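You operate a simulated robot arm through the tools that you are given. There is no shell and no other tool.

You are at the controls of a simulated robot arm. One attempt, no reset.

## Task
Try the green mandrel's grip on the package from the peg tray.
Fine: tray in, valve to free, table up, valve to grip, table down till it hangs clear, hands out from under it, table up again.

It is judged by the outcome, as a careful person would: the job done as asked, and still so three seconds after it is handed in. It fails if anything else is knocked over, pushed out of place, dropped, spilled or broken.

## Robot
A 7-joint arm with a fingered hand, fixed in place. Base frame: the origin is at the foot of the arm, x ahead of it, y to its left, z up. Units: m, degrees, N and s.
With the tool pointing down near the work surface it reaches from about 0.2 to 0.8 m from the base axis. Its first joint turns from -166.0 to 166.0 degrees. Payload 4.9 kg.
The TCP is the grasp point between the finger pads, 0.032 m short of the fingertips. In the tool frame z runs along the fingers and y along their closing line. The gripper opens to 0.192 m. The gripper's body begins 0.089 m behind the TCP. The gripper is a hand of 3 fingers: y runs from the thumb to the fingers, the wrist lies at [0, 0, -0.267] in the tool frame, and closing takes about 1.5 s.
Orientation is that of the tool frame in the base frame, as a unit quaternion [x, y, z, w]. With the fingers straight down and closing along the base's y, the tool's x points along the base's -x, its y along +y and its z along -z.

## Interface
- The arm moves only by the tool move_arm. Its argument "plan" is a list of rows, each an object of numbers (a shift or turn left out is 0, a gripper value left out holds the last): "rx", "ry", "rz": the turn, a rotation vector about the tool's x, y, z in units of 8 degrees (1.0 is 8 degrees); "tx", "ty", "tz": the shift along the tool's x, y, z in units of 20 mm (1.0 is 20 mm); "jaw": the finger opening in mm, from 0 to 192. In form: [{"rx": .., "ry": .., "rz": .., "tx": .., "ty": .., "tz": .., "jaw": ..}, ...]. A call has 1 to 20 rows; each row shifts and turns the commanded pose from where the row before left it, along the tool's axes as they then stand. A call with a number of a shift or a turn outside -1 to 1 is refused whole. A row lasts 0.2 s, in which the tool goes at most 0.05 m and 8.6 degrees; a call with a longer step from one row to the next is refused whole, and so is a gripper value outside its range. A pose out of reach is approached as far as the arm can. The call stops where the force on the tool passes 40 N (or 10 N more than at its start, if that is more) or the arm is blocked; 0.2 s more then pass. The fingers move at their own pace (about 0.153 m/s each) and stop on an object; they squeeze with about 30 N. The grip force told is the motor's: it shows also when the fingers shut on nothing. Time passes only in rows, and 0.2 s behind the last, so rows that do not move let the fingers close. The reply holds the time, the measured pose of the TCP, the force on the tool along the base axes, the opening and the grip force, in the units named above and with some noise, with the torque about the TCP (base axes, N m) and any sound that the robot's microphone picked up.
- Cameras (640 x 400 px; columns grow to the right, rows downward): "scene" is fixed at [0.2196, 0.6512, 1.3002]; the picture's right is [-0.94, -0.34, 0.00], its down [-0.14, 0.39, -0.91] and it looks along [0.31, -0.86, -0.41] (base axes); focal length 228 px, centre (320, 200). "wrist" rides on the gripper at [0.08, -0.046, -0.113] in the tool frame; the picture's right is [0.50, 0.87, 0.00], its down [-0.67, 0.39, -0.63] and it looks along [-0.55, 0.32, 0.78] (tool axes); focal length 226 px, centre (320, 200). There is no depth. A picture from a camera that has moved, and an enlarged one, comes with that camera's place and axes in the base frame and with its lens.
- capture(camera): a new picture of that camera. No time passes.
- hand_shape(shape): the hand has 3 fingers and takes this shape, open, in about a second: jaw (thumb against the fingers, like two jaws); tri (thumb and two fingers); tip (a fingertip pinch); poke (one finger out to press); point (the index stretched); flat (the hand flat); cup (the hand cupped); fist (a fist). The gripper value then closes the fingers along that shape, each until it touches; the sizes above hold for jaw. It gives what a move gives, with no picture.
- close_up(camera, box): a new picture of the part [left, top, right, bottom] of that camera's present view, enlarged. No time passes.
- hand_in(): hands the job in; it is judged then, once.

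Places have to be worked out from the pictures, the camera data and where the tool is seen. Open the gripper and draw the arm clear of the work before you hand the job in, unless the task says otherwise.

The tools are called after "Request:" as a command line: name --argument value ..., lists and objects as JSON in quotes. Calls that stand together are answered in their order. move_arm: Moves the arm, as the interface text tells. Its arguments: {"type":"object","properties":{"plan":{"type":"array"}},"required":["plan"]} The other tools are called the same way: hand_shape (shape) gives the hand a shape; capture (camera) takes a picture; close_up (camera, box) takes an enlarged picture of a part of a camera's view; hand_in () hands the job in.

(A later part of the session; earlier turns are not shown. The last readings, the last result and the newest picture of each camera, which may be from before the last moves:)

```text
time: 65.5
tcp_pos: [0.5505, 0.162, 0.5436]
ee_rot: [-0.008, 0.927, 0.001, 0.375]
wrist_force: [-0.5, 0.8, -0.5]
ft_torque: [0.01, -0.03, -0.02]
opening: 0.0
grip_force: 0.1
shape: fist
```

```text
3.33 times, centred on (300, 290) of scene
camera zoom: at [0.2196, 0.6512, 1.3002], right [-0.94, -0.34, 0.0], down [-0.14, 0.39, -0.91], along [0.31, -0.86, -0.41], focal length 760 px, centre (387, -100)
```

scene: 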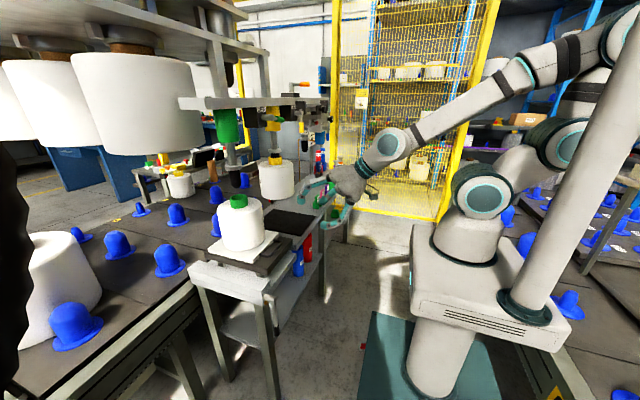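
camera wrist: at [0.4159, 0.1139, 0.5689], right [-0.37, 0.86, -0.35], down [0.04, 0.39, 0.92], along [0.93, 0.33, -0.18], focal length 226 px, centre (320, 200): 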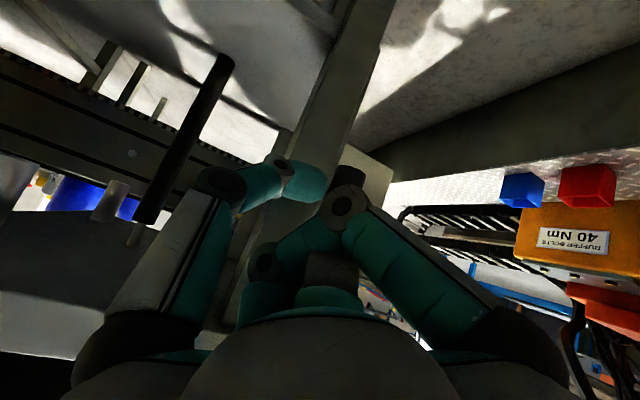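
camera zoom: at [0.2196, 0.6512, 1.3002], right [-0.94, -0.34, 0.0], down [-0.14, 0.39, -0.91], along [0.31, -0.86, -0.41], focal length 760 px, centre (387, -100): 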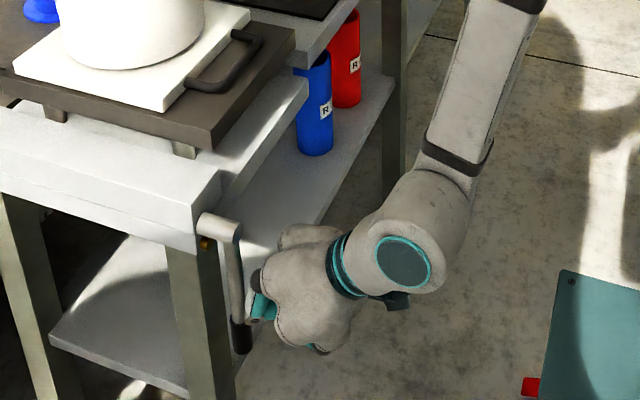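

No contact: the fist is still short of the lever in x. I shift back, go 3 cm deeper along the fingers, and press again.

Request:
move_arm --plan '[{"ty": -0.6}, {"ty": -0.6}, {"ty": -0.5}, {"tz": 0.8}, {"tz": 0.7}, {}]'

Request:
capture --camera "wrist"

Request:
close_up --camera "scene" --box '[230, 230, 370, 350]'

```text
time: 66.9
tcp_pos: [0.5721, 0.1387, 0.5226]
ee_rot: [-0.006, 0.928, -0.002, 0.374]
wrist_force: [-1.4, -12.1, 1.9]
ft_torque: [0.45, -0.02, 0.21]
opening: 0.0
grip_force: 0.0
shape: fist
out of reach, approached as far as the arm can: row 3
```

```text
taken
camera wrist: at [0.4363, 0.0909, 0.5486], right [-0.37, 0.86, -0.36], down [0.04, 0.4, 0.92], along [0.93, 0.32, -0.18], focal length 226 px, centre (320, 200)
```

wrist: 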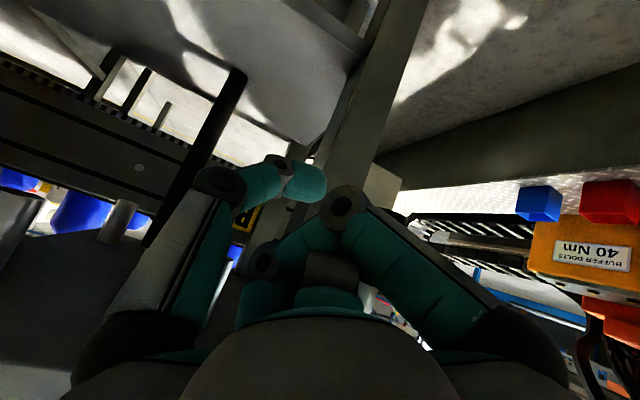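

```text
3.33 times, centred on (300, 290) of scene
camera zoom: at [0.2196, 0.6512, 1.3002], right [-0.94, -0.34, 0.0], down [-0.14, 0.39, -0.91], along [0.31, -0.86, -0.41], focal length 760 px, centre (387, -100)
```

zoom: 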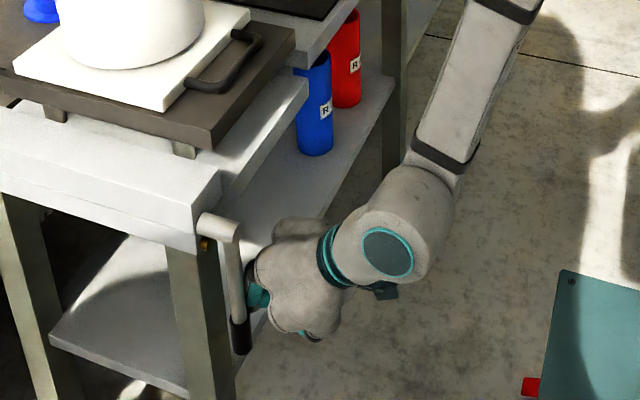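

Now the fist touches the lever with 12 N at about z = 0.56. I press further toward +y in small steps.

Request:
move_arm --plan '[{"ty": 0.2}, {"ty": 0.2}, {}]'

Request:
close_up --camera "scene" --box '[230, 230, 370, 350]'

```text
time: 67.7
tcp_pos: [0.5712, 0.1442, 0.5214]
ee_rot: [-0.008, 0.927, 0.001, 0.375]
wrist_force: [-8.4, -10.9, 4.1]
ft_torque: [0.83, -0.51, 0.5]
opening: 0.0001
grip_force: 0.0
shape: fist
```

```text
3.33 times, centred on (300, 290) of scene
camera zoom: at [0.2196, 0.6512, 1.3002], right [-0.94, -0.34, 0.0], down [-0.14, 0.39, -0.91], along [0.31, -0.86, -0.41], focal length 760 px, centre (387, -100)
```

zoom: 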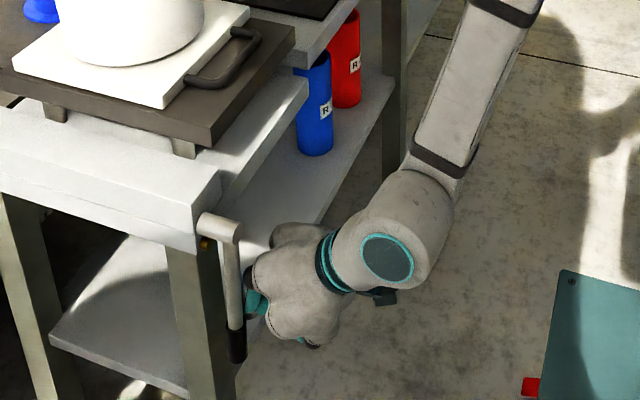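

The lever's end has moved and the plate has lifted slightly, so +y is the lifting direction. I keep following the arc with the fist, watching the force.

Request:
move_arm --plan '[{"ty": 0.5}, {"ty": 0.5}, {"ty": 0.5}, {}]'

Request:
close_up --camera "scene" --box '[210, 210, 370, 350]'

Request:
capture --camera "wrist"

```text
time: 68.7
tcp_pos: [0.5676, 0.1745, 0.5192]
ee_rot: [-0.009, 0.928, 0.001, 0.374]
wrist_force: [-27.2, -16.7, 2.8]
ft_torque: [1.46, -2.36, 1.15]
opening: 0.0
grip_force: 0.1
shape: fist
```

```text
2.86 times, centred on (290, 280) of scene
camera zoom: at [0.2196, 0.6512, 1.3002], right [-0.94, -0.34, 0.0], down [-0.14, 0.39, -0.91], along [0.31, -0.86, -0.41], focal length 651 px, centre (406, -29)
```

zoom: 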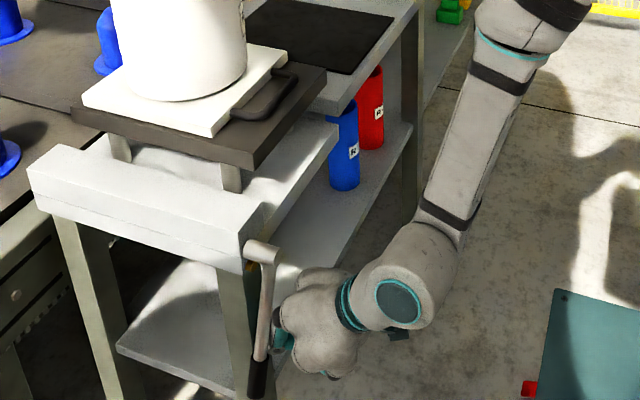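

```text
taken
camera wrist: at [0.4327, 0.1273, 0.5465], right [-0.38, 0.86, -0.35], down [0.04, 0.39, 0.92], along [0.93, 0.33, -0.18], focal length 226 px, centre (320, 200)
```

wrist: 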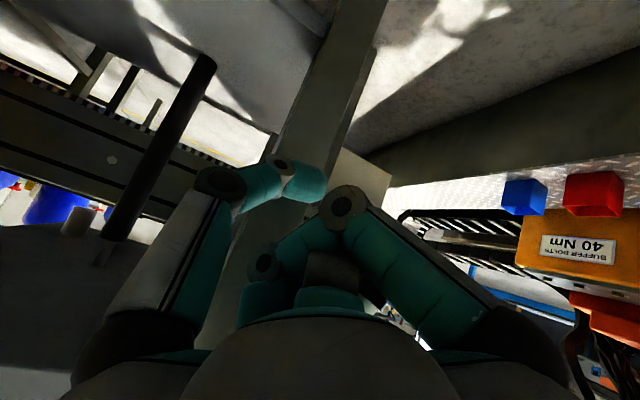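

The table has risen visibly with the lever near 27 degrees, but the fist's sloped front now takes 27 N in x. I back off to see whether the lever holds by itself.

Request:
move_arm --plan '[{"ty": -0.5}, {"ty": -0.5}, {"ty": -0.5}, {}]'

Request:
close_up --camera "scene" --box '[210, 210, 370, 350]'

Request:
capture --camera "wrist"

```text
time: 69.7
tcp_pos: [0.5753, 0.1456, 0.5235]
ee_rot: [-0.008, 0.926, 0.002, 0.377]
wrist_force: [-0.1, 0.0, 0.2]
ft_torque: [-0.02, -0.03, 0.0]
opening: 0.0
grip_force: 0.1
shape: fist
```

```text
2.86 times, centred on (290, 280) of scene
camera zoom: at [0.2196, 0.6512, 1.3002], right [-0.94, -0.34, 0.0], down [-0.14, 0.39, -0.91], along [0.31, -0.86, -0.41], focal length 651 px, centre (406, -29)
```

zoom: 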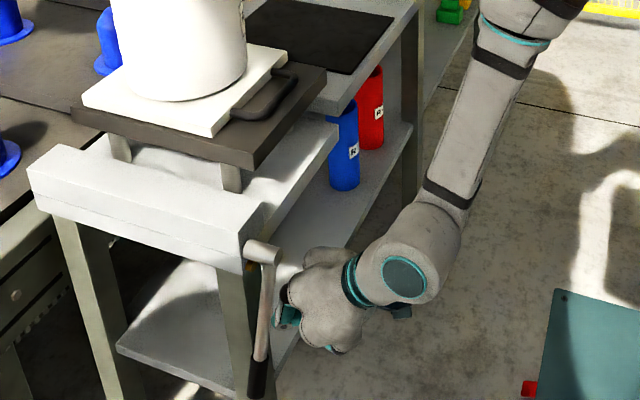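

```text
taken
camera wrist: at [0.4391, 0.0986, 0.5488], right [-0.37, 0.86, -0.35], down [0.04, 0.39, 0.92], along [0.93, 0.33, -0.18], focal length 226 px, centre (320, 200)
```

wrist: 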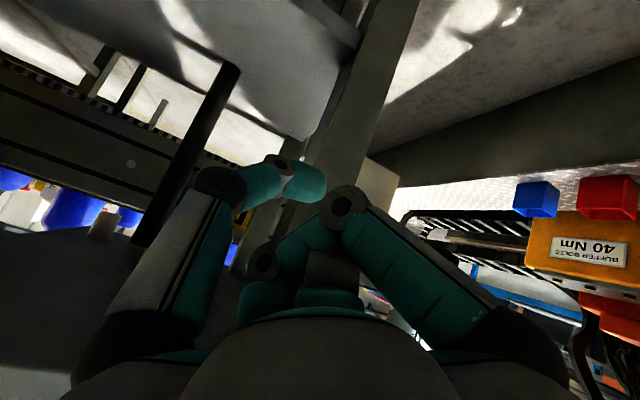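

The lever and table stay where I left them, with the grip's end near (0.557, 0.241, 0.518), about 21 degrees. I retreat, reopen the hand as a jaw and straddle the lever again so the thumb can push at the grip.

Request:
move_arm --plan '[{"tz": -1}, {"tz": -1}, {"tz": -1}, {"tz": -1}, {"tz": -1}, {"tz": -1}, {"tz": -1}, {}]'

Request:
hand_shape --shape "jaw"

Request:
move_arm --plan '[{"ty": 0.9, "jaw": 110}, {"ty": 0.9}, {"ty": 0.9}, {"ty": 0.9}, {"ty": 0.9}, {}, {}]'

Request:
capture --camera "wrist"

Request:
close_up --camera "scene" --box '[210, 210, 370, 350]'

```text
time: 71.5
tcp_pos: [0.4742, 0.1435, 0.6244]
ee_rot: [-0.007, 0.927, 0.001, 0.376]
wrist_force: [-0.2, 0.0, -0.6]
ft_torque: [-0.05, 0.0, -0.01]
opening: 0.0001
grip_force: 0.1
shape: fist
```

```text
time: 72.4
tcp_pos: [0.4707, 0.1422, 0.6221]
ee_rot: [-0.008, 0.928, 0.001, 0.372]
wrist_force: [-20.7, -9.8, 0.8]
ft_torque: [0.3, -0.62, 0.27]
opening: 0.1901
grip_force: 0.1
shape: jaw
```

```text
time: 74.0
tcp_pos: [0.4743, 0.2331, 0.6225]
ee_rot: [-0.008, 0.927, 0.001, 0.376]
wrist_force: [0.7, 0.3, 0.3]
ft_torque: [0.04, -0.01, -0.03]
opening: 0.1108
grip_force: 0.0
shape: jaw
```

```text
taken
camera wrist: at [0.3391, 0.1859, 0.6478], right [-0.37, 0.86, -0.35], down [0.04, 0.39, 0.92], along [0.93, 0.33, -0.18], focal length 226 px, centre (320, 200)
```

wrist: 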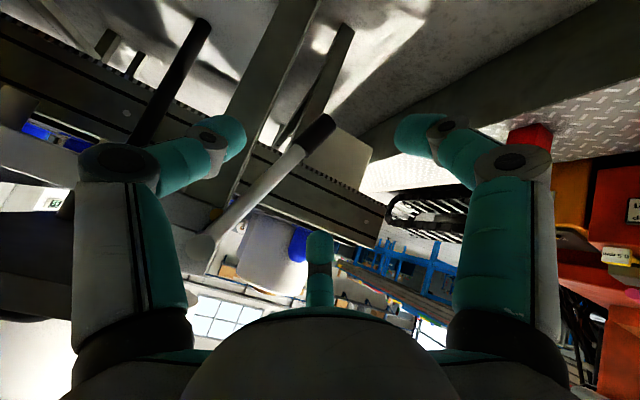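

```text
2.86 times, centred on (290, 280) of scene
camera zoom: at [0.2196, 0.6512, 1.3002], right [-0.94, -0.34, 0.0], down [-0.14, 0.39, -0.91], along [0.31, -0.86, -0.41], focal length 651 px, centre (406, -29)
```

zoom: 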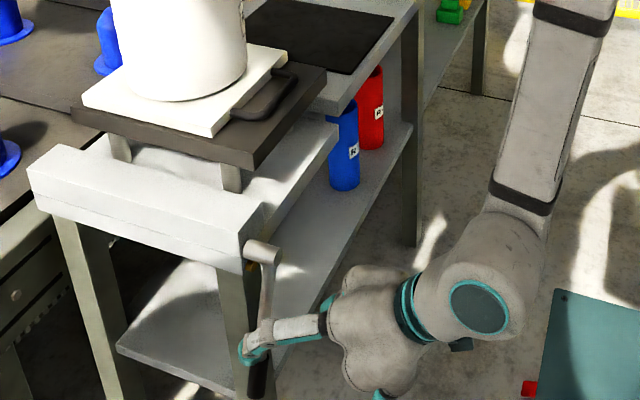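

The lever lies between thumb and fingers. I go in along the finger direction to the grip's depth.

Request:
move_arm --plan '[{"tz": 1}, {"tz": 1}, {"tz": 1}, {"tz": 1}, {"tz": 1}, {"tz": 0.4}, {}]'

Request:
capture --camera "wrist"

Request:
close_up --camera "scene" --box '[210, 210, 370, 350]'

```text
time: 75.6
tcp_pos: [0.5491, 0.2351, 0.5453]
ee_rot: [-0.007, 0.927, 0.001, 0.375]
wrist_force: [-0.2, 0.4, 0.8]
ft_torque: [0.02, 0.0, 0.0]
opening: 0.1106
grip_force: 0.0
shape: jaw
```

```text
taken
camera wrist: at [0.415, 0.1877, 0.5704], right [-0.37, 0.86, -0.35], down [0.04, 0.39, 0.92], along [0.93, 0.33, -0.18], focal length 226 px, centre (320, 200)
```

wrist: 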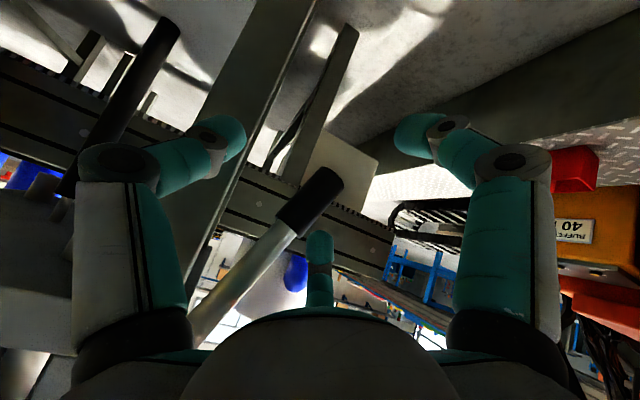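

```text
2.86 times, centred on (290, 280) of scene
camera zoom: at [0.2196, 0.6512, 1.3002], right [-0.94, -0.34, 0.0], down [-0.14, 0.39, -0.91], along [0.31, -0.86, -0.41], focal length 651 px, centre (406, -29)
```

zoom: 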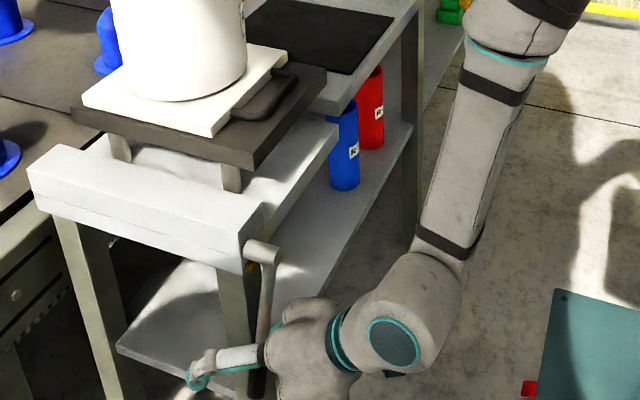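

The thumb is about 4 cm from the lever on its -y side. I move to contact and then push along the arc toward 40 degrees.

Request:
move_arm --plan '[{"ty": 0.5}, {"ty": 0.5}, {"ty": 0.5}, {"ty": 0.5}, {"ty": 0.55, "tx": -0.1, "tz": -0.1}, {"ty": 0.55, "tx": -0.14, "tz": -0.14}, {"ty": 0.55, "tx": -0.17, "tz": -0.18}, {}]'

Request:
capture --camera "wrist"

Request:
close_up --camera "scene" --box '[210, 210, 370, 350]'

```text
time: 77.4
tcp_pos: [0.5473, 0.3095, 0.5561]
ee_rot: [-0.008, 0.927, 0.001, 0.375]
wrist_force: [-1.0, -9.0, -5.3]
ft_torque: [0.44, 0.03, -0.16]
opening: 0.1179
grip_force: 0.1
shape: jaw
```

```text
taken
camera wrist: at [0.4119, 0.2611, 0.5815], right [-0.37, 0.86, -0.35], down [0.04, 0.39, 0.92], along [0.93, 0.33, -0.18], focal length 226 px, centre (320, 200)
```

wrist: 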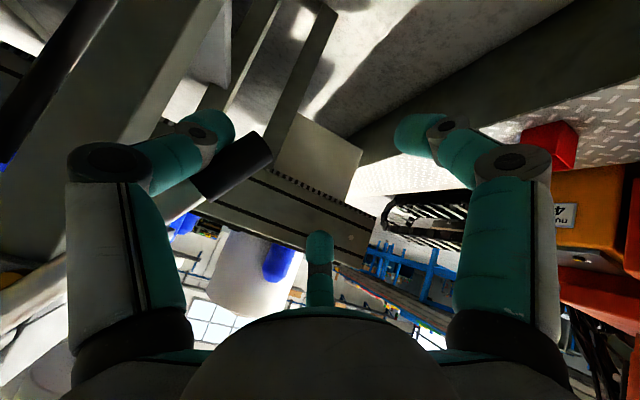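

```text
2.86 times, centred on (290, 280) of scene
camera zoom: at [0.2196, 0.6512, 1.3002], right [-0.94, -0.34, 0.0], down [-0.14, 0.39, -0.91], along [0.31, -0.86, -0.41], focal length 651 px, centre (406, -29)
```

zoom: 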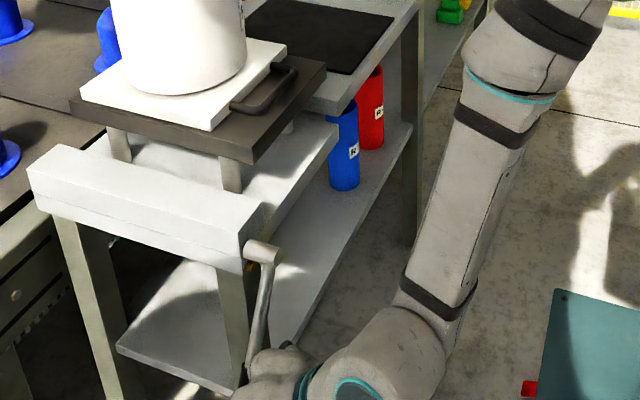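

The lever is at about 30 degrees and the table keeps rising with some 10 N. I check the core against the mandrel tip.

Request:
close_up --camera "scene" --box '[190, 110, 310, 260]'

```text
2.67 times, centred on (250, 185) of scene
camera zoom: at [0.2196, 0.6512, 1.3002], right [-0.94, -0.34, 0.0], down [-0.14, 0.39, -0.91], along [0.31, -0.86, -0.41], focal length 608 px, centre (507, 240)
```

zoom: 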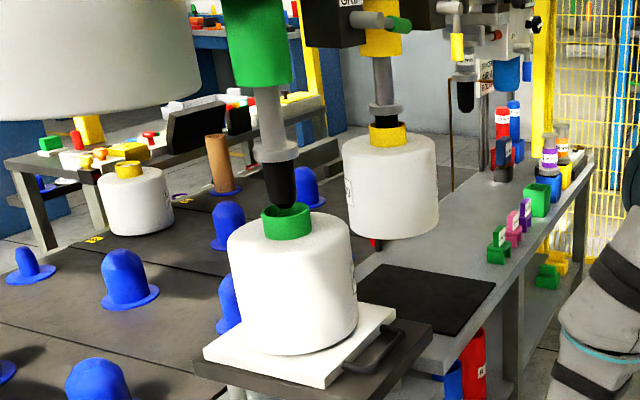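

The tip is just above the core and lined up with it; the core's top is near z = 0.99. I continue the lift slowly to about 45 degrees and check the entry.

Request:
move_arm --plan '[{"ty": 0.55, "tx": -0.22, "tz": -0.23}, {"ty": 0.55, "tx": -0.24, "tz": -0.25}, {"ty": 0.5, "tx": -0.26, "tz": -0.27}, {}]'

Request:
close_up --camera "scene" --box '[190, 110, 310, 260]'

Request:
capture --camera "wrist"

```text
time: 78.4
tcp_pos: [0.547, 0.3392, 0.5764]
ee_rot: [-0.008, 0.927, 0.001, 0.375]
wrist_force: [-5.7, -8.2, -5.3]
ft_torque: [0.5, -0.01, -0.36]
opening: 0.1168
grip_force: 0.1
shape: jaw
```

```text
2.67 times, centred on (250, 185) of scene
camera zoom: at [0.2196, 0.6512, 1.3002], right [-0.94, -0.34, 0.0], down [-0.14, 0.39, -0.91], along [0.31, -0.86, -0.41], focal length 608 px, centre (507, 240)
```

zoom: 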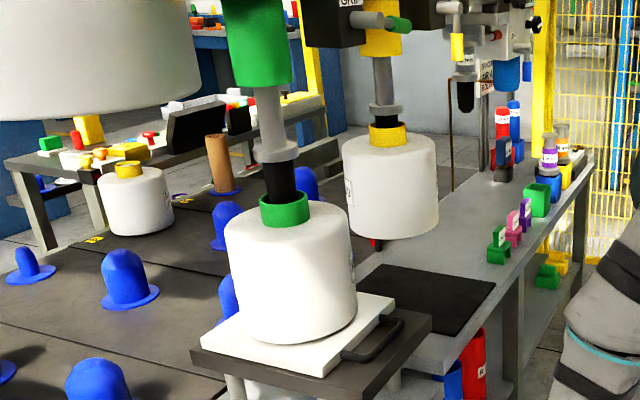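

```text
taken
camera wrist: at [0.4121, 0.2918, 0.6025], right [-0.37, 0.86, -0.35], down [0.04, 0.39, 0.92], along [0.93, 0.33, -0.18], focal length 226 px, centre (320, 200)
```

wrist: 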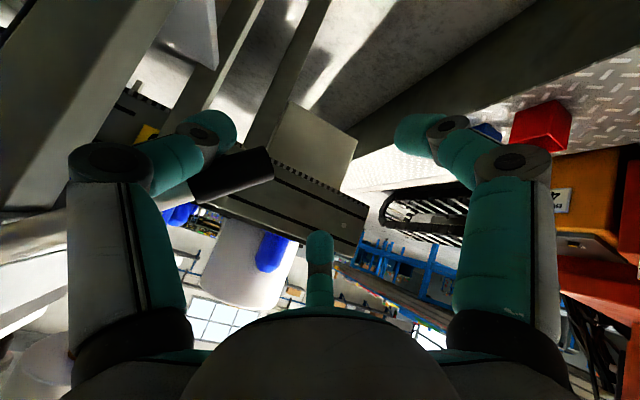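

The tip has entered the core cleanly. I lift on to about 60 degrees.

Request:
move_arm --plan '[{"ty": 0.55, "tx": -0.33, "tz": -0.34}, {"ty": 0.5, "tx": -0.36, "tz": -0.37}, {"ty": 0.45, "tx": -0.38, "tz": -0.4}, {}]'

Request:
close_up --camera "scene" --box '[190, 110, 310, 260]'

Request:
capture --camera "wrist"

```text
time: 79.4
tcp_pos: [0.5466, 0.3704, 0.6085]
ee_rot: [-0.007, 0.927, 0.001, 0.374]
wrist_force: [-6.3, -11.1, -6.7]
ft_torque: [0.55, -0.02, -0.5]
opening: 0.118
grip_force: 0.0
shape: jaw
```

```text
2.67 times, centred on (250, 185) of scene
camera zoom: at [0.2196, 0.6512, 1.3002], right [-0.94, -0.34, 0.0], down [-0.14, 0.39, -0.91], along [0.31, -0.86, -0.41], focal length 608 px, centre (507, 240)
```

zoom: 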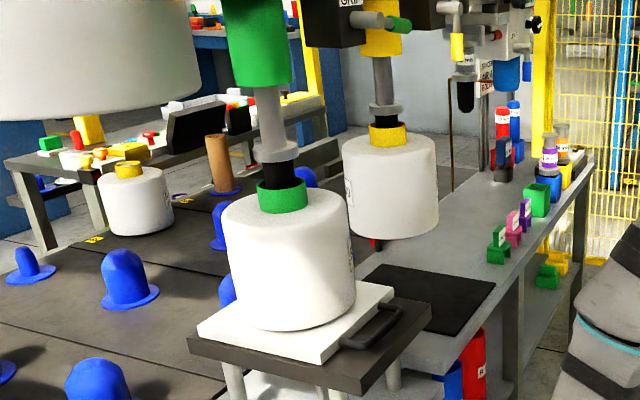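

```text
taken
camera wrist: at [0.4111, 0.3221, 0.6342], right [-0.37, 0.86, -0.35], down [0.04, 0.39, 0.92], along [0.93, 0.33, -0.18], focal length 226 px, centre (320, 200)
```

wrist: 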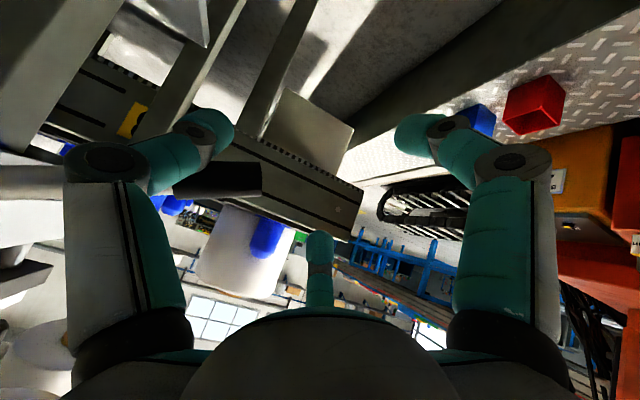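

The core is well over the black sleeve, though the gap to the collar is still larger than on the yellow one. I lift on to about 75 degrees.

Request:
move_arm --plan '[{"ty": 0.38, "tx": -0.4, "tz": -0.41}, {"ty": 0.33, "tx": -0.41, "tz": -0.43}, {"ty": 0.27, "tx": -0.43, "tz": -0.45}, {}]'

Request:
close_up --camera "scene" --box '[190, 110, 310, 260]'

Request:
capture --camera "wrist"

```text
time: 80.4
tcp_pos: [0.5446, 0.3882, 0.6441]
ee_rot: [-0.008, 0.927, 0.001, 0.374]
wrist_force: [-7.6, -11.3, -15.5]
ft_torque: [1.31, -0.01, -0.54]
opening: 0.1186
grip_force: 0.0
shape: jaw
```

```text
2.67 times, centred on (250, 185) of scene
camera zoom: at [0.2196, 0.6512, 1.3002], right [-0.94, -0.34, 0.0], down [-0.14, 0.39, -0.91], along [0.31, -0.86, -0.41], focal length 608 px, centre (507, 240)
```

zoom: 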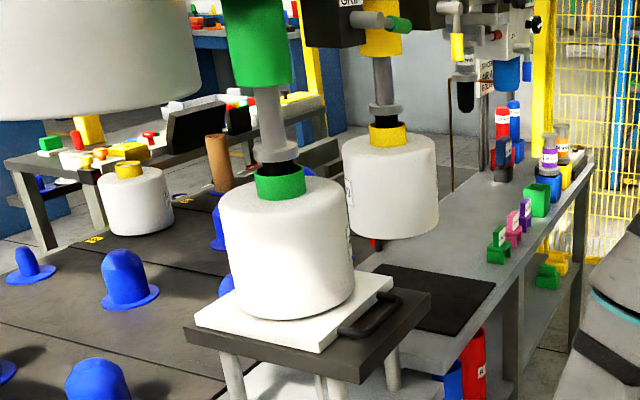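

```text
taken
camera wrist: at [0.4096, 0.341, 0.6701], right [-0.37, 0.86, -0.35], down [0.04, 0.39, 0.92], along [0.93, 0.33, -0.18], focal length 226 px, centre (320, 200)
```

wrist: 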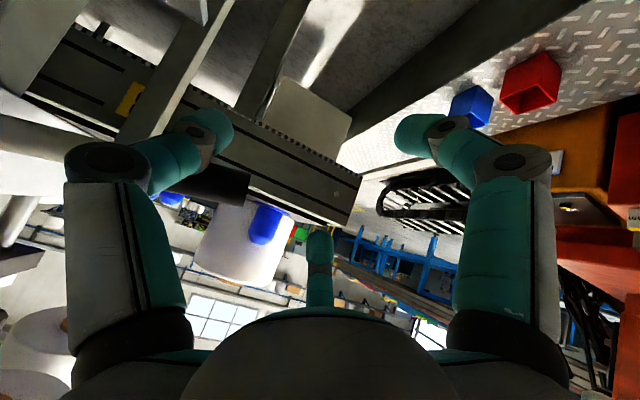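

The gap between core and collar now looks like the yellow one's. I enlarge to see whether there is still clearance.

Request:
close_up --camera "scene" --box '[225, 130, 285, 190]'

Request:
close_up --camera "scene" --box '[180, 220, 340, 340]'

```text
6.67 times, centred on (255, 160) of scene
camera zoom: at [0.2196, 0.6512, 1.3002], right [-0.94, -0.34, 0.0], down [-0.14, 0.39, -0.91], along [0.31, -0.86, -0.41], focal length 1519 px, centre (753, 467)
```

zoom: 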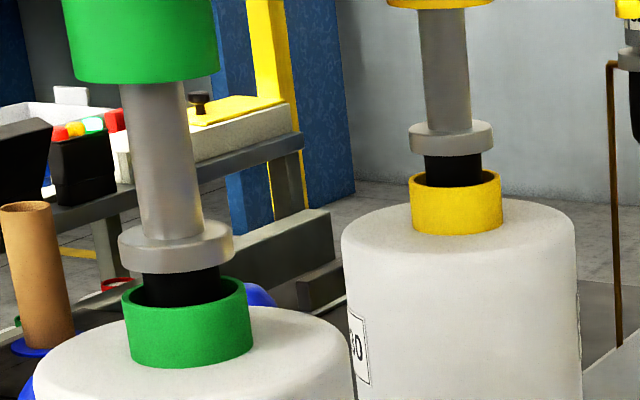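

```text
3.33 times, centred on (260, 280) of scene
camera zoom: at [0.2196, 0.6512, 1.3002], right [-0.94, -0.34, 0.0], down [-0.14, 0.39, -0.91], along [0.31, -0.86, -0.41], focal length 760 px, centre (520, -67)
```

zoom: 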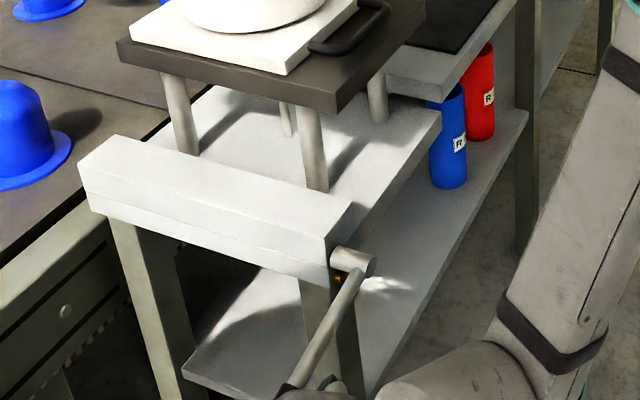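

The gap is about 1.5 cm, somewhat smaller than the yellow one's, and the push force has grown to 19 N. I try two more tiny steps to learn whether the lever is at its stop.

Request:
move_arm --plan '[{"ty": 0.08, "tx": -0.15, "tz": -0.16}, {"ty": 0.07, "tx": -0.15, "tz": -0.16}, {}]'

Request:
close_up --camera "scene" --box '[225, 130, 285, 190]'

Request:
close_up --camera "scene" --box '[180, 220, 340, 340]'

```text
time: 81.2
tcp_pos: [0.5421, 0.3896, 0.6489]
ee_rot: [-0.008, 0.929, -0.002, 0.371]
wrist_force: [-15.4, -8.7, -31.8]
ft_torque: [2.41, 0.04, -1.19]
opening: 0.1181
grip_force: 0.1
shape: jaw
```

```text
6.67 times, centred on (255, 160) of scene
camera zoom: at [0.2196, 0.6512, 1.3002], right [-0.94, -0.34, 0.0], down [-0.14, 0.39, -0.91], along [0.31, -0.86, -0.41], focal length 1519 px, centre (753, 467)
```

zoom: 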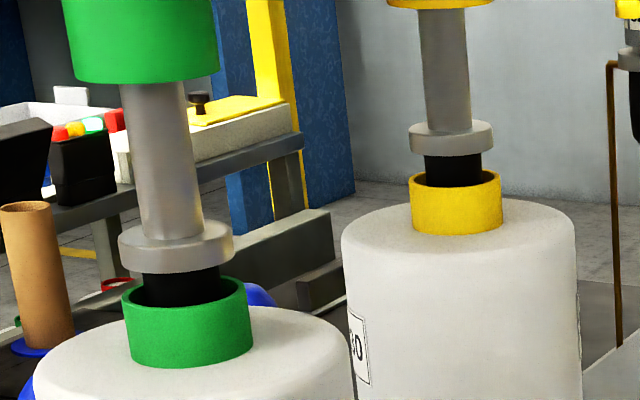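

```text
3.33 times, centred on (260, 280) of scene
camera zoom: at [0.2196, 0.6512, 1.3002], right [-0.94, -0.34, 0.0], down [-0.14, 0.39, -0.91], along [0.31, -0.86, -0.41], focal length 760 px, centre (520, -67)
```

zoom: 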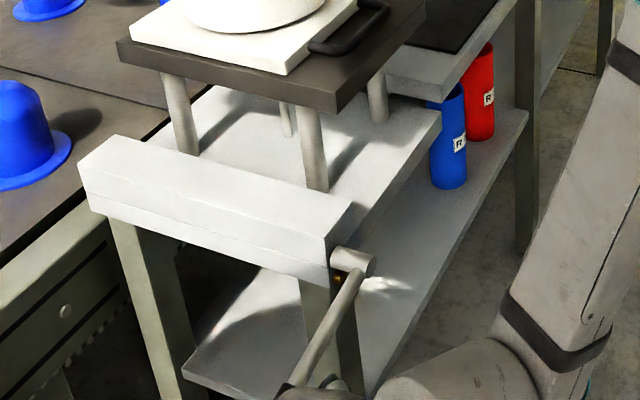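

The lever no longer moves under 36 N, so the table is fully up at the lever's stop. I lower the thumb clear, pull the hand out, and check that the table stays.

Request:
move_arm --plan '[{"ty": -0.2, "tx": 0.5, "tz": 0.52}, {"ty": -0.2, "tx": 0.55, "tz": 0.56}, {"tz": -1}, {"tz": -1}, {"tz": -1}, {"tz": -1}, {"tz": -1}, {"tz": -1}, {"tz": -1}, {"tz": -1}, {}]'

Request:
capture --camera "scene"

Request:
capture --camera "wrist"

```text
time: 83.6
tcp_pos: [0.4355, 0.3841, 0.7373]
ee_rot: [-0.008, 0.927, 0.001, 0.376]
wrist_force: [0.7, 0.6, 0.2]
ft_torque: [0.01, 0.0, 0.01]
opening: 0.1108
grip_force: 0.0
shape: jaw
```

```text
taken
```

scene: 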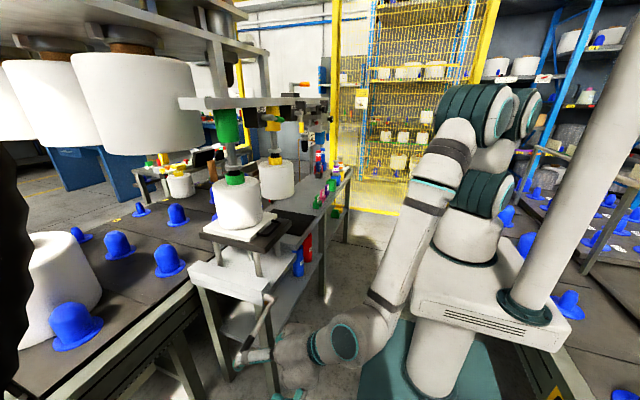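

```text
taken
camera wrist: at [0.2997, 0.3358, 0.7624], right [-0.37, 0.86, -0.35], down [0.04, 0.39, 0.92], along [0.93, 0.33, -0.18], focal length 226 px, centre (320, 200)
```

wrist: 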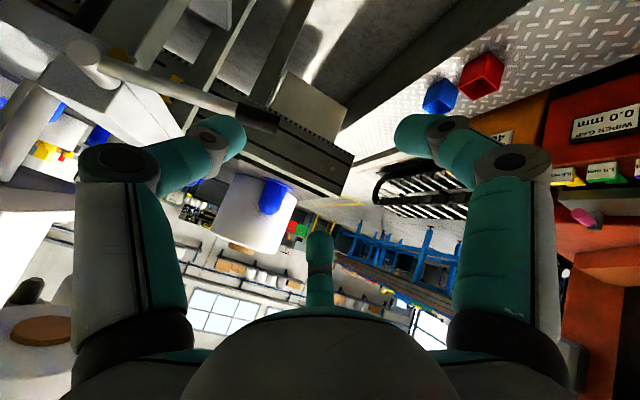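

The table stays up on its own with the package over the mandrel. Now the valve back to grip: I raise the arm well in front of the beam.

Request:
move_arm --plan '[{"tx": -0.99, "ty": -0.69, "tz": -0.78, "jaw": 90}, {"tx": -0.99, "ty": -0.69, "tz": -0.78}, {"tx": -0.99, "ty": -0.69, "tz": -0.78}, {"tx": -0.99, "ty": -0.69, "tz": -0.78}, {"tx": -0.99, "ty": -0.69, "tz": -0.78}, {"tx": -0.99, "ty": -0.69, "tz": -0.78}, {"tx": -0.99, "ty": -0.69, "tz": -0.78}, {"tx": -0.99, "ty": -0.69, "tz": -0.78}, {"tx": -0.99, "ty": -0.69, "tz": -0.78}, {"tx": -0.99, "ty": -0.69, "tz": -0.78}, {"tx": -0.99, "ty": -0.69, "tz": -0.78}, {"tx": -0.99, "ty": -0.69, "tz": -0.78}, {"tx": -0.99, "ty": -0.69, "tz": -0.78}, {"tx": -0.99, "ty": -0.69, "tz": -0.78}, {"tx": -0.99, "ty": -0.69, "tz": -0.78}, {"tx": -0.99, "ty": -0.69, "tz": -0.78}, {"tx": -0.99, "ty": -0.69, "tz": -0.78}, {"tx": -0.99, "ty": -0.69, "tz": -0.78}, {}]'

Request:
move_arm --plan '[{"tx": -0.07, "ty": -1, "tz": 0.07}, {"tx": -0.07, "ty": -1, "tz": 0.07}, {"tx": -0.07, "ty": -1, "tz": 0.07}, {"tx": -0.07, "ty": -1, "tz": 0.07}, {"tx": -0.07, "ty": -1, "tz": 0.07}, {"tx": -0.07, "ty": -1, "tz": 0.07}, {"tx": -0.07, "ty": -1, "tz": 0.07}, {"tx": -0.07, "ty": -1, "tz": 0.07}, {"tx": -0.07, "ty": -1, "tz": 0.07}, {"tx": -0.07, "ty": -1, "tz": 0.07}, {"tx": -0.07, "ty": -1, "tz": 0.07}, {"tx": -0.07, "ty": -1, "tz": 0.07}, {"tx": -0.07, "ty": -1, "tz": 0.07}, {"tx": -0.07, "ty": -1, "tz": 0.07}, {"tx": -0.07, "ty": -1, "tz": 0.07}, {"tx": -0.07, "ty": -1, "tz": 0.07}, {}]'

Request:
capture --camera "scene"

Request:
capture --camera "wrist"

```text
time: 87.6
tcp_pos: [0.4998, 0.1375, 1.1874]
ee_rot: [-0.008, 0.927, 0.001, 0.375]
wrist_force: [-0.1, 0.5, 0.0]
ft_torque: [0.03, 0.0, 0.0]
opening: 0.0902
grip_force: 0.0
shape: jaw
```

```text
time: 91.2
tcp_pos: [0.535, -0.1821, 1.1877]
ee_rot: [-0.006, 0.927, 0.001, 0.375]
wrist_force: [0.1, 1.1, 0.4]
ft_torque: [0.05, 0.01, -0.02]
opening: 0.0906
grip_force: 0.1
shape: jaw
```

```text
taken
```

scene: 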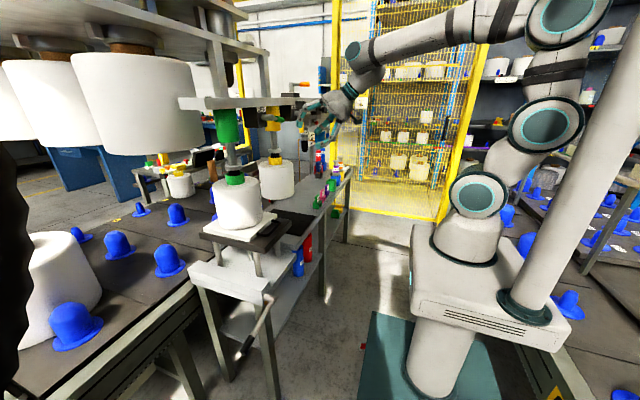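

```text
taken
camera wrist: at [0.4002, -0.2297, 1.2147], right [-0.37, 0.86, -0.35], down [0.04, 0.39, 0.92], along [0.93, 0.33, -0.18], focal length 226 px, centre (320, 200)
```

wrist: 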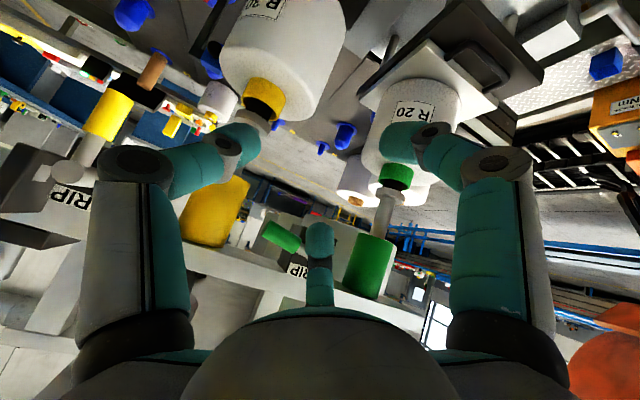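

The lever is seen horizontal, in front of the box. I turn the hand a quarter turn so that the two fingers are on top and the thumb below, to push the lever down from above.

Request:
move_arm --plan '[{"rz": 1}, {"rz": 1}, {"rz": 1}, {"rz": 1}, {"rz": 1}, {"rz": 1}, {"rz": 1}, {"rz": 1}, {"rz": 1}, {"rz": 1}, {"rz": 1}, {"rz": 0.25}, {}]'

Request:
capture --camera "wrist"

Request:
close_up --camera "scene" --box '[230, 80, 350, 170]'

```text
time: 94.0
tcp_pos: [0.5351, -0.1817, 1.1877]
ee_rot: [0.651, 0.66, 0.266, 0.264]
wrist_force: [-0.4, 0.3, 0.8]
ft_torque: [0.01, 0.03, 0.0]
opening: 0.0904
grip_force: 0.0
shape: jaw
```

```text
taken
camera wrist: at [0.4227, -0.1038, 1.2368], right [0.61, 0.51, 0.6], down [-0.15, -0.67, 0.72], along [0.77, -0.54, -0.34], focal length 226 px, centre (320, 200)
```

wrist: 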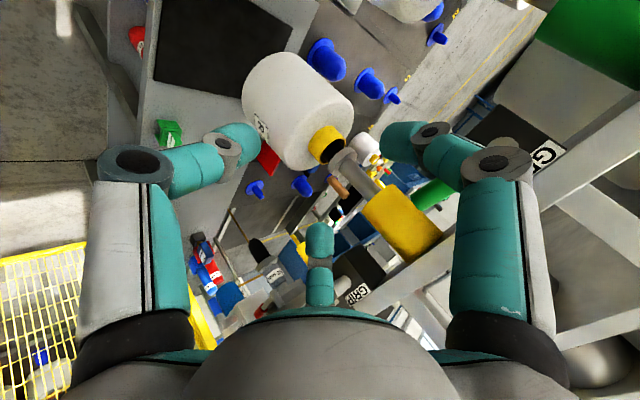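

```text
4.44 times, centred on (290, 125) of scene
camera zoom: at [0.2196, 0.6512, 1.3002], right [-0.94, -0.34, 0.0], down [-0.14, 0.39, -0.91], along [0.31, -0.86, -0.41], focal length 1013 px, centre (453, 533)
```

zoom: 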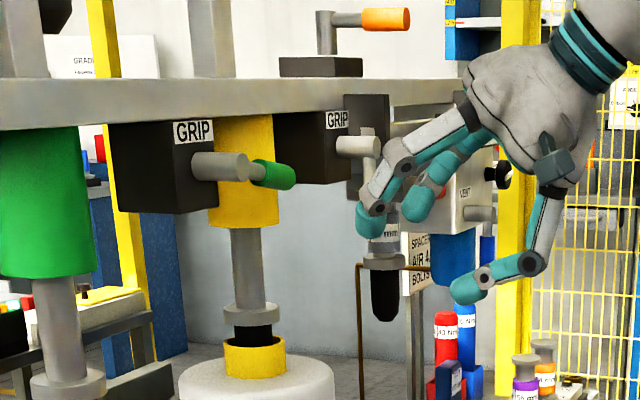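

The near finger's tip sits about 4 cm ahead of the TCP and 4 cm to +y of it. I rise so the tips pass above the lever and come forward to just in front of the beam.

Request:
move_arm --plan '[{"tx": -0.13, "ty": 0.86, "tz": -0.89}, {"tx": -0.13, "ty": 0.86, "tz": -0.89}, {"tx": -0.13, "ty": 0.86, "tz": -0.89}, {"ty": 0.86, "tz": 0.835}, {"ty": 0.86, "tz": 0.835}, {"ty": 0.86, "tz": 0.835}, {}]'

Request:
close_up --camera "scene" --box '[230, 80, 350, 170]'

Request:
capture --camera "wrist"

```text
time: 95.6
tcp_pos: [0.6089, -0.1874, 1.263]
ee_rot: [0.65, 0.661, 0.266, 0.265]
wrist_force: [-0.6, 0.4, 0.4]
ft_torque: [0.01, 0.02, 0.0]
opening: 0.0905
grip_force: 0.0
shape: jaw
```

```text
4.44 times, centred on (290, 125) of scene
camera zoom: at [0.2196, 0.6512, 1.3002], right [-0.94, -0.34, 0.0], down [-0.14, 0.39, -0.91], along [0.31, -0.86, -0.41], focal length 1013 px, centre (453, 533)
```

zoom: 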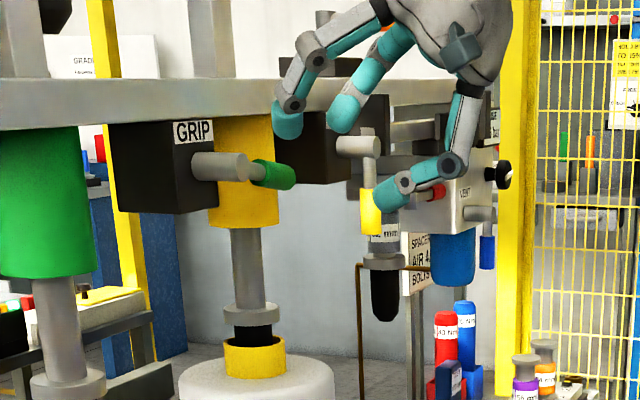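

```text
taken
camera wrist: at [0.4954, -0.1095, 1.3107], right [0.61, 0.51, 0.6], down [-0.15, -0.67, 0.73], along [0.77, -0.54, -0.34], focal length 226 px, centre (320, 200)
```

wrist: 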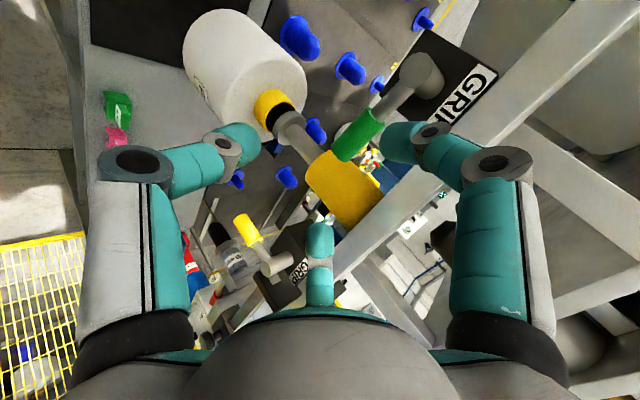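

The near finger's tip is just above the lever's end at (0.65, -0.147, 1.268). I go 2 cm forward and then press down along the lever's arc.

Request:
move_arm --plan '[{"ty": 0.72, "tz": 0.695}, {"tx": -0.08, "ty": -0.35, "tz": 0.36}, {"tx": -0.08, "ty": -0.35, "tz": 0.36}, {"ty": -0.31, "tz": 0.32}, {"ty": -0.31, "tz": 0.32}, {}]'

Request:
close_up --camera "scene" --box '[230, 80, 350, 170]'

Request:
capture --camera "wrist"

```text
time: 97.0
tcp_pos: [0.6283, -0.193, 1.224]
ee_rot: [0.65, 0.661, 0.266, 0.264]
wrist_force: [-2.0, 0.1, 0.7]
ft_torque: [0.08, -0.02, 0.05]
opening: 0.0899
grip_force: 0.1
shape: jaw
```

```text
4.44 times, centred on (290, 125) of scene
camera zoom: at [0.2196, 0.6512, 1.3002], right [-0.94, -0.34, 0.0], down [-0.14, 0.39, -0.91], along [0.31, -0.86, -0.41], focal length 1013 px, centre (453, 533)
```

zoom: 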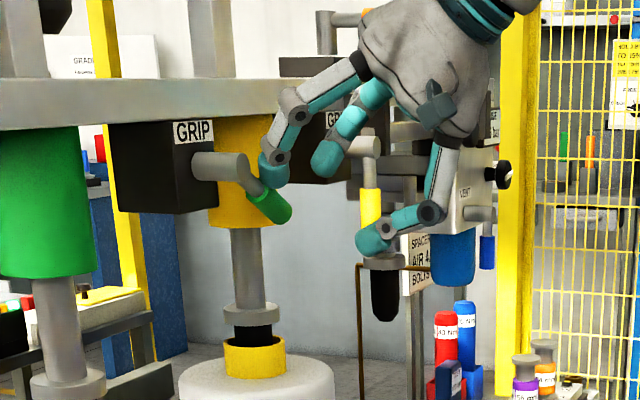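

```text
taken
camera wrist: at [0.5158, -0.114, 1.2722], right [0.61, 0.51, 0.6], down [-0.15, -0.67, 0.73], along [0.77, -0.54, -0.34], focal length 226 px, centre (320, 200)
```

wrist: 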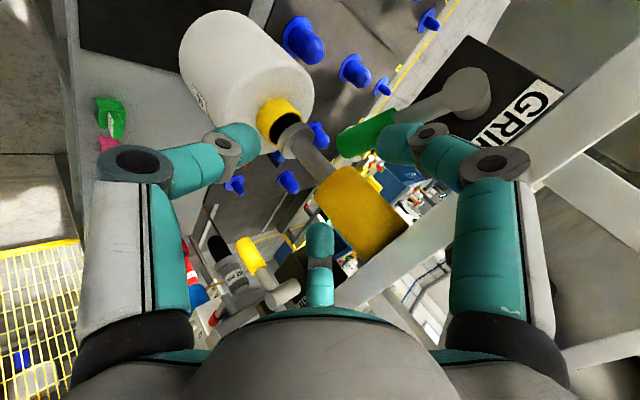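

The lever is following, now about 40 degrees down, with almost no force. I continue along the arc until it hangs straight down at grip.

Request:
move_arm --plan '[{"tx": 0.1, "ty": -0.35, "tz": 0.36}, {"tx": 0.2, "ty": -0.35, "tz": 0.36}, {"tx": 0.25, "ty": -0.35, "tz": 0.36}, {"tx": 0.35, "ty": -0.35, "tz": 0.36}, {"tx": 0.45, "ty": -0.28, "tz": 0.29}, {"tx": 0.5, "ty": -0.14, "tz": 0.15}, {}]'

Request:
close_up --camera "scene" --box '[230, 80, 350, 170]'

Request:
capture --camera "wrist"

```text
time: 98.6
tcp_pos: [0.6272, -0.1534, 1.171]
ee_rot: [0.65, 0.661, 0.266, 0.264]
wrist_force: [-3.1, -2.4, 0.5]
ft_torque: [0.08, -0.02, 0.07]
opening: 0.0883
grip_force: 0.1
shape: jaw
```

```text
4.44 times, centred on (290, 125) of scene
camera zoom: at [0.2196, 0.6512, 1.3002], right [-0.94, -0.34, 0.0], down [-0.14, 0.39, -0.91], along [0.31, -0.86, -0.41], focal length 1013 px, centre (453, 533)
```

zoom: 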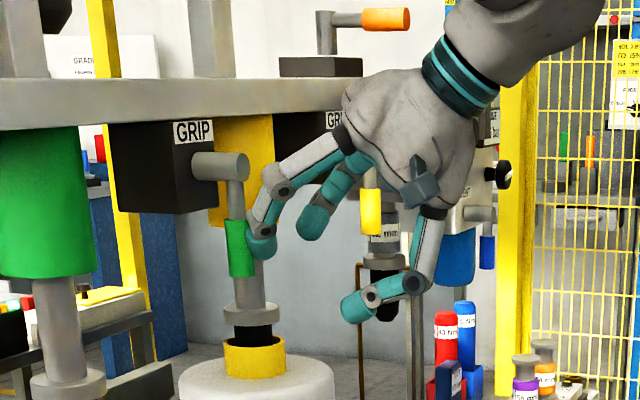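

```text
taken
camera wrist: at [0.5149, -0.0764, 1.2202], right [0.61, 0.51, 0.6], down [-0.15, -0.67, 0.73], along [0.77, -0.54, -0.34], focal length 226 px, centre (320, 200)
```

wrist: 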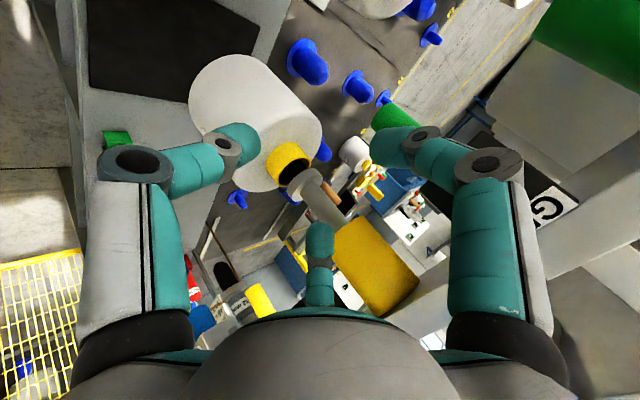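

The lever is nearly vertical again. I press a little more toward +y until its stop is felt.

Request:
move_arm --plan '[{"tx": 0.25}, {"tx": 0.25}, {"tx": 0.2}, {}]'

Request:
close_up --camera "scene" --box '[220, 90, 320, 160]'

```text
time: 99.6
tcp_pos: [0.6268, -0.1408, 1.1732]
ee_rot: [0.649, 0.661, 0.267, 0.264]
wrist_force: [-6.1, -1.8, -0.2]
ft_torque: [-0.02, 0.02, 0.17]
opening: 0.0877
grip_force: 0.0
shape: jaw
```

```text
5.71 times, centred on (270, 125) of scene
camera zoom: at [0.2196, 0.6512, 1.3002], right [-0.94, -0.34, 0.0], down [-0.14, 0.39, -0.91], along [0.31, -0.86, -0.41], focal length 1302 px, centre (606, 629)
```

zoom: 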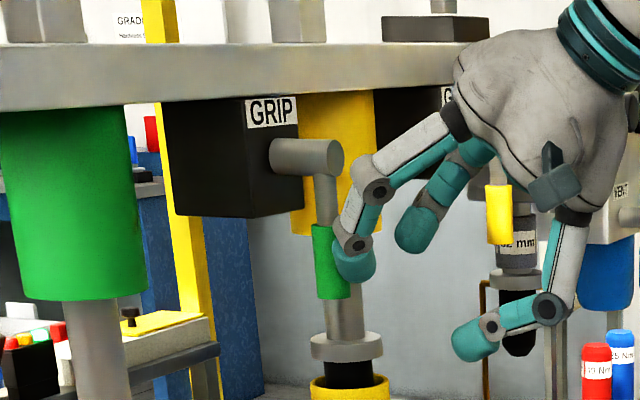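

The lever looks just as at the start: straight down. I draw the hand back and compare closely.

Request:
move_arm --plan '[{"tx": -0.6}, {"tx": -0.6}, {"ty": -0.72, "tz": -0.695}, {"ty": -0.72, "tz": -0.695}, {"ty": -0.72, "tz": -0.695}, {"ty": -0.72, "tz": -0.695}, {"ty": -0.72, "tz": -0.695}, {}]'

Request:
close_up --camera "scene" --box '[220, 90, 320, 160]'

Request:
capture --camera "scene"

Request:
capture --camera "wrist"

```text
time: 101.4
tcp_pos: [0.5285, -0.1671, 1.1719]
ee_rot: [0.649, 0.661, 0.267, 0.265]
wrist_force: [-0.2, -0.9, -1.0]
ft_torque: [0.02, -0.01, 0.01]
opening: 0.0901
grip_force: 0.1
shape: jaw
```

```text
5.71 times, centred on (270, 125) of scene
camera zoom: at [0.2196, 0.6512, 1.3002], right [-0.94, -0.34, 0.0], down [-0.14, 0.39, -0.91], along [0.31, -0.86, -0.41], focal length 1302 px, centre (606, 629)
```

zoom: 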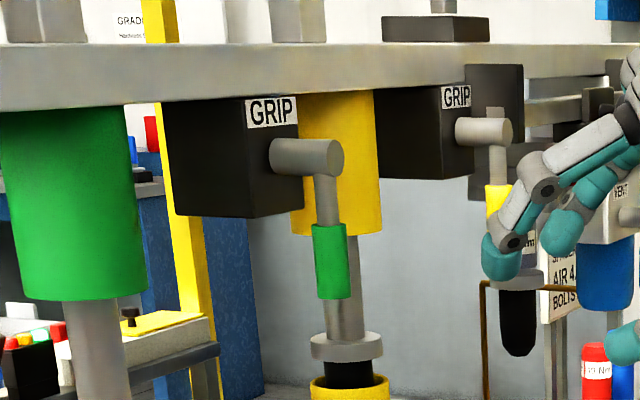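

```text
taken
```

scene: 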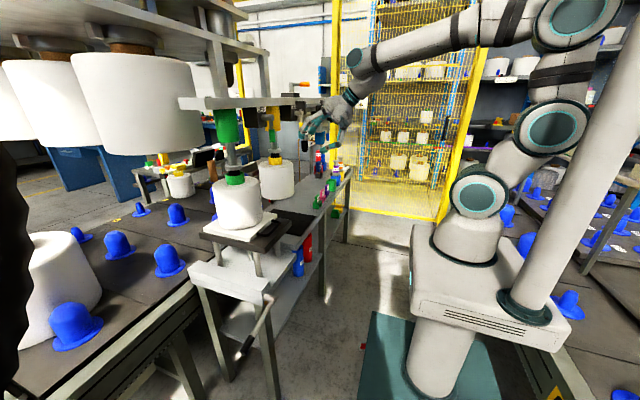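

```text
taken
camera wrist: at [0.4154, -0.0882, 1.2203], right [0.61, 0.51, 0.6], down [-0.15, -0.67, 0.73], along [0.77, -0.54, -0.34], focal length 226 px, centre (320, 200)
```

wrist: 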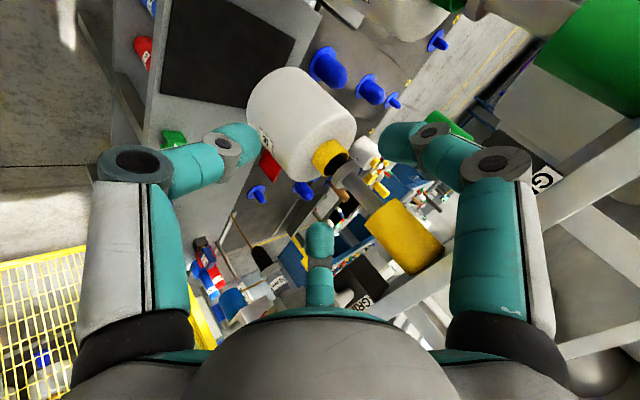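

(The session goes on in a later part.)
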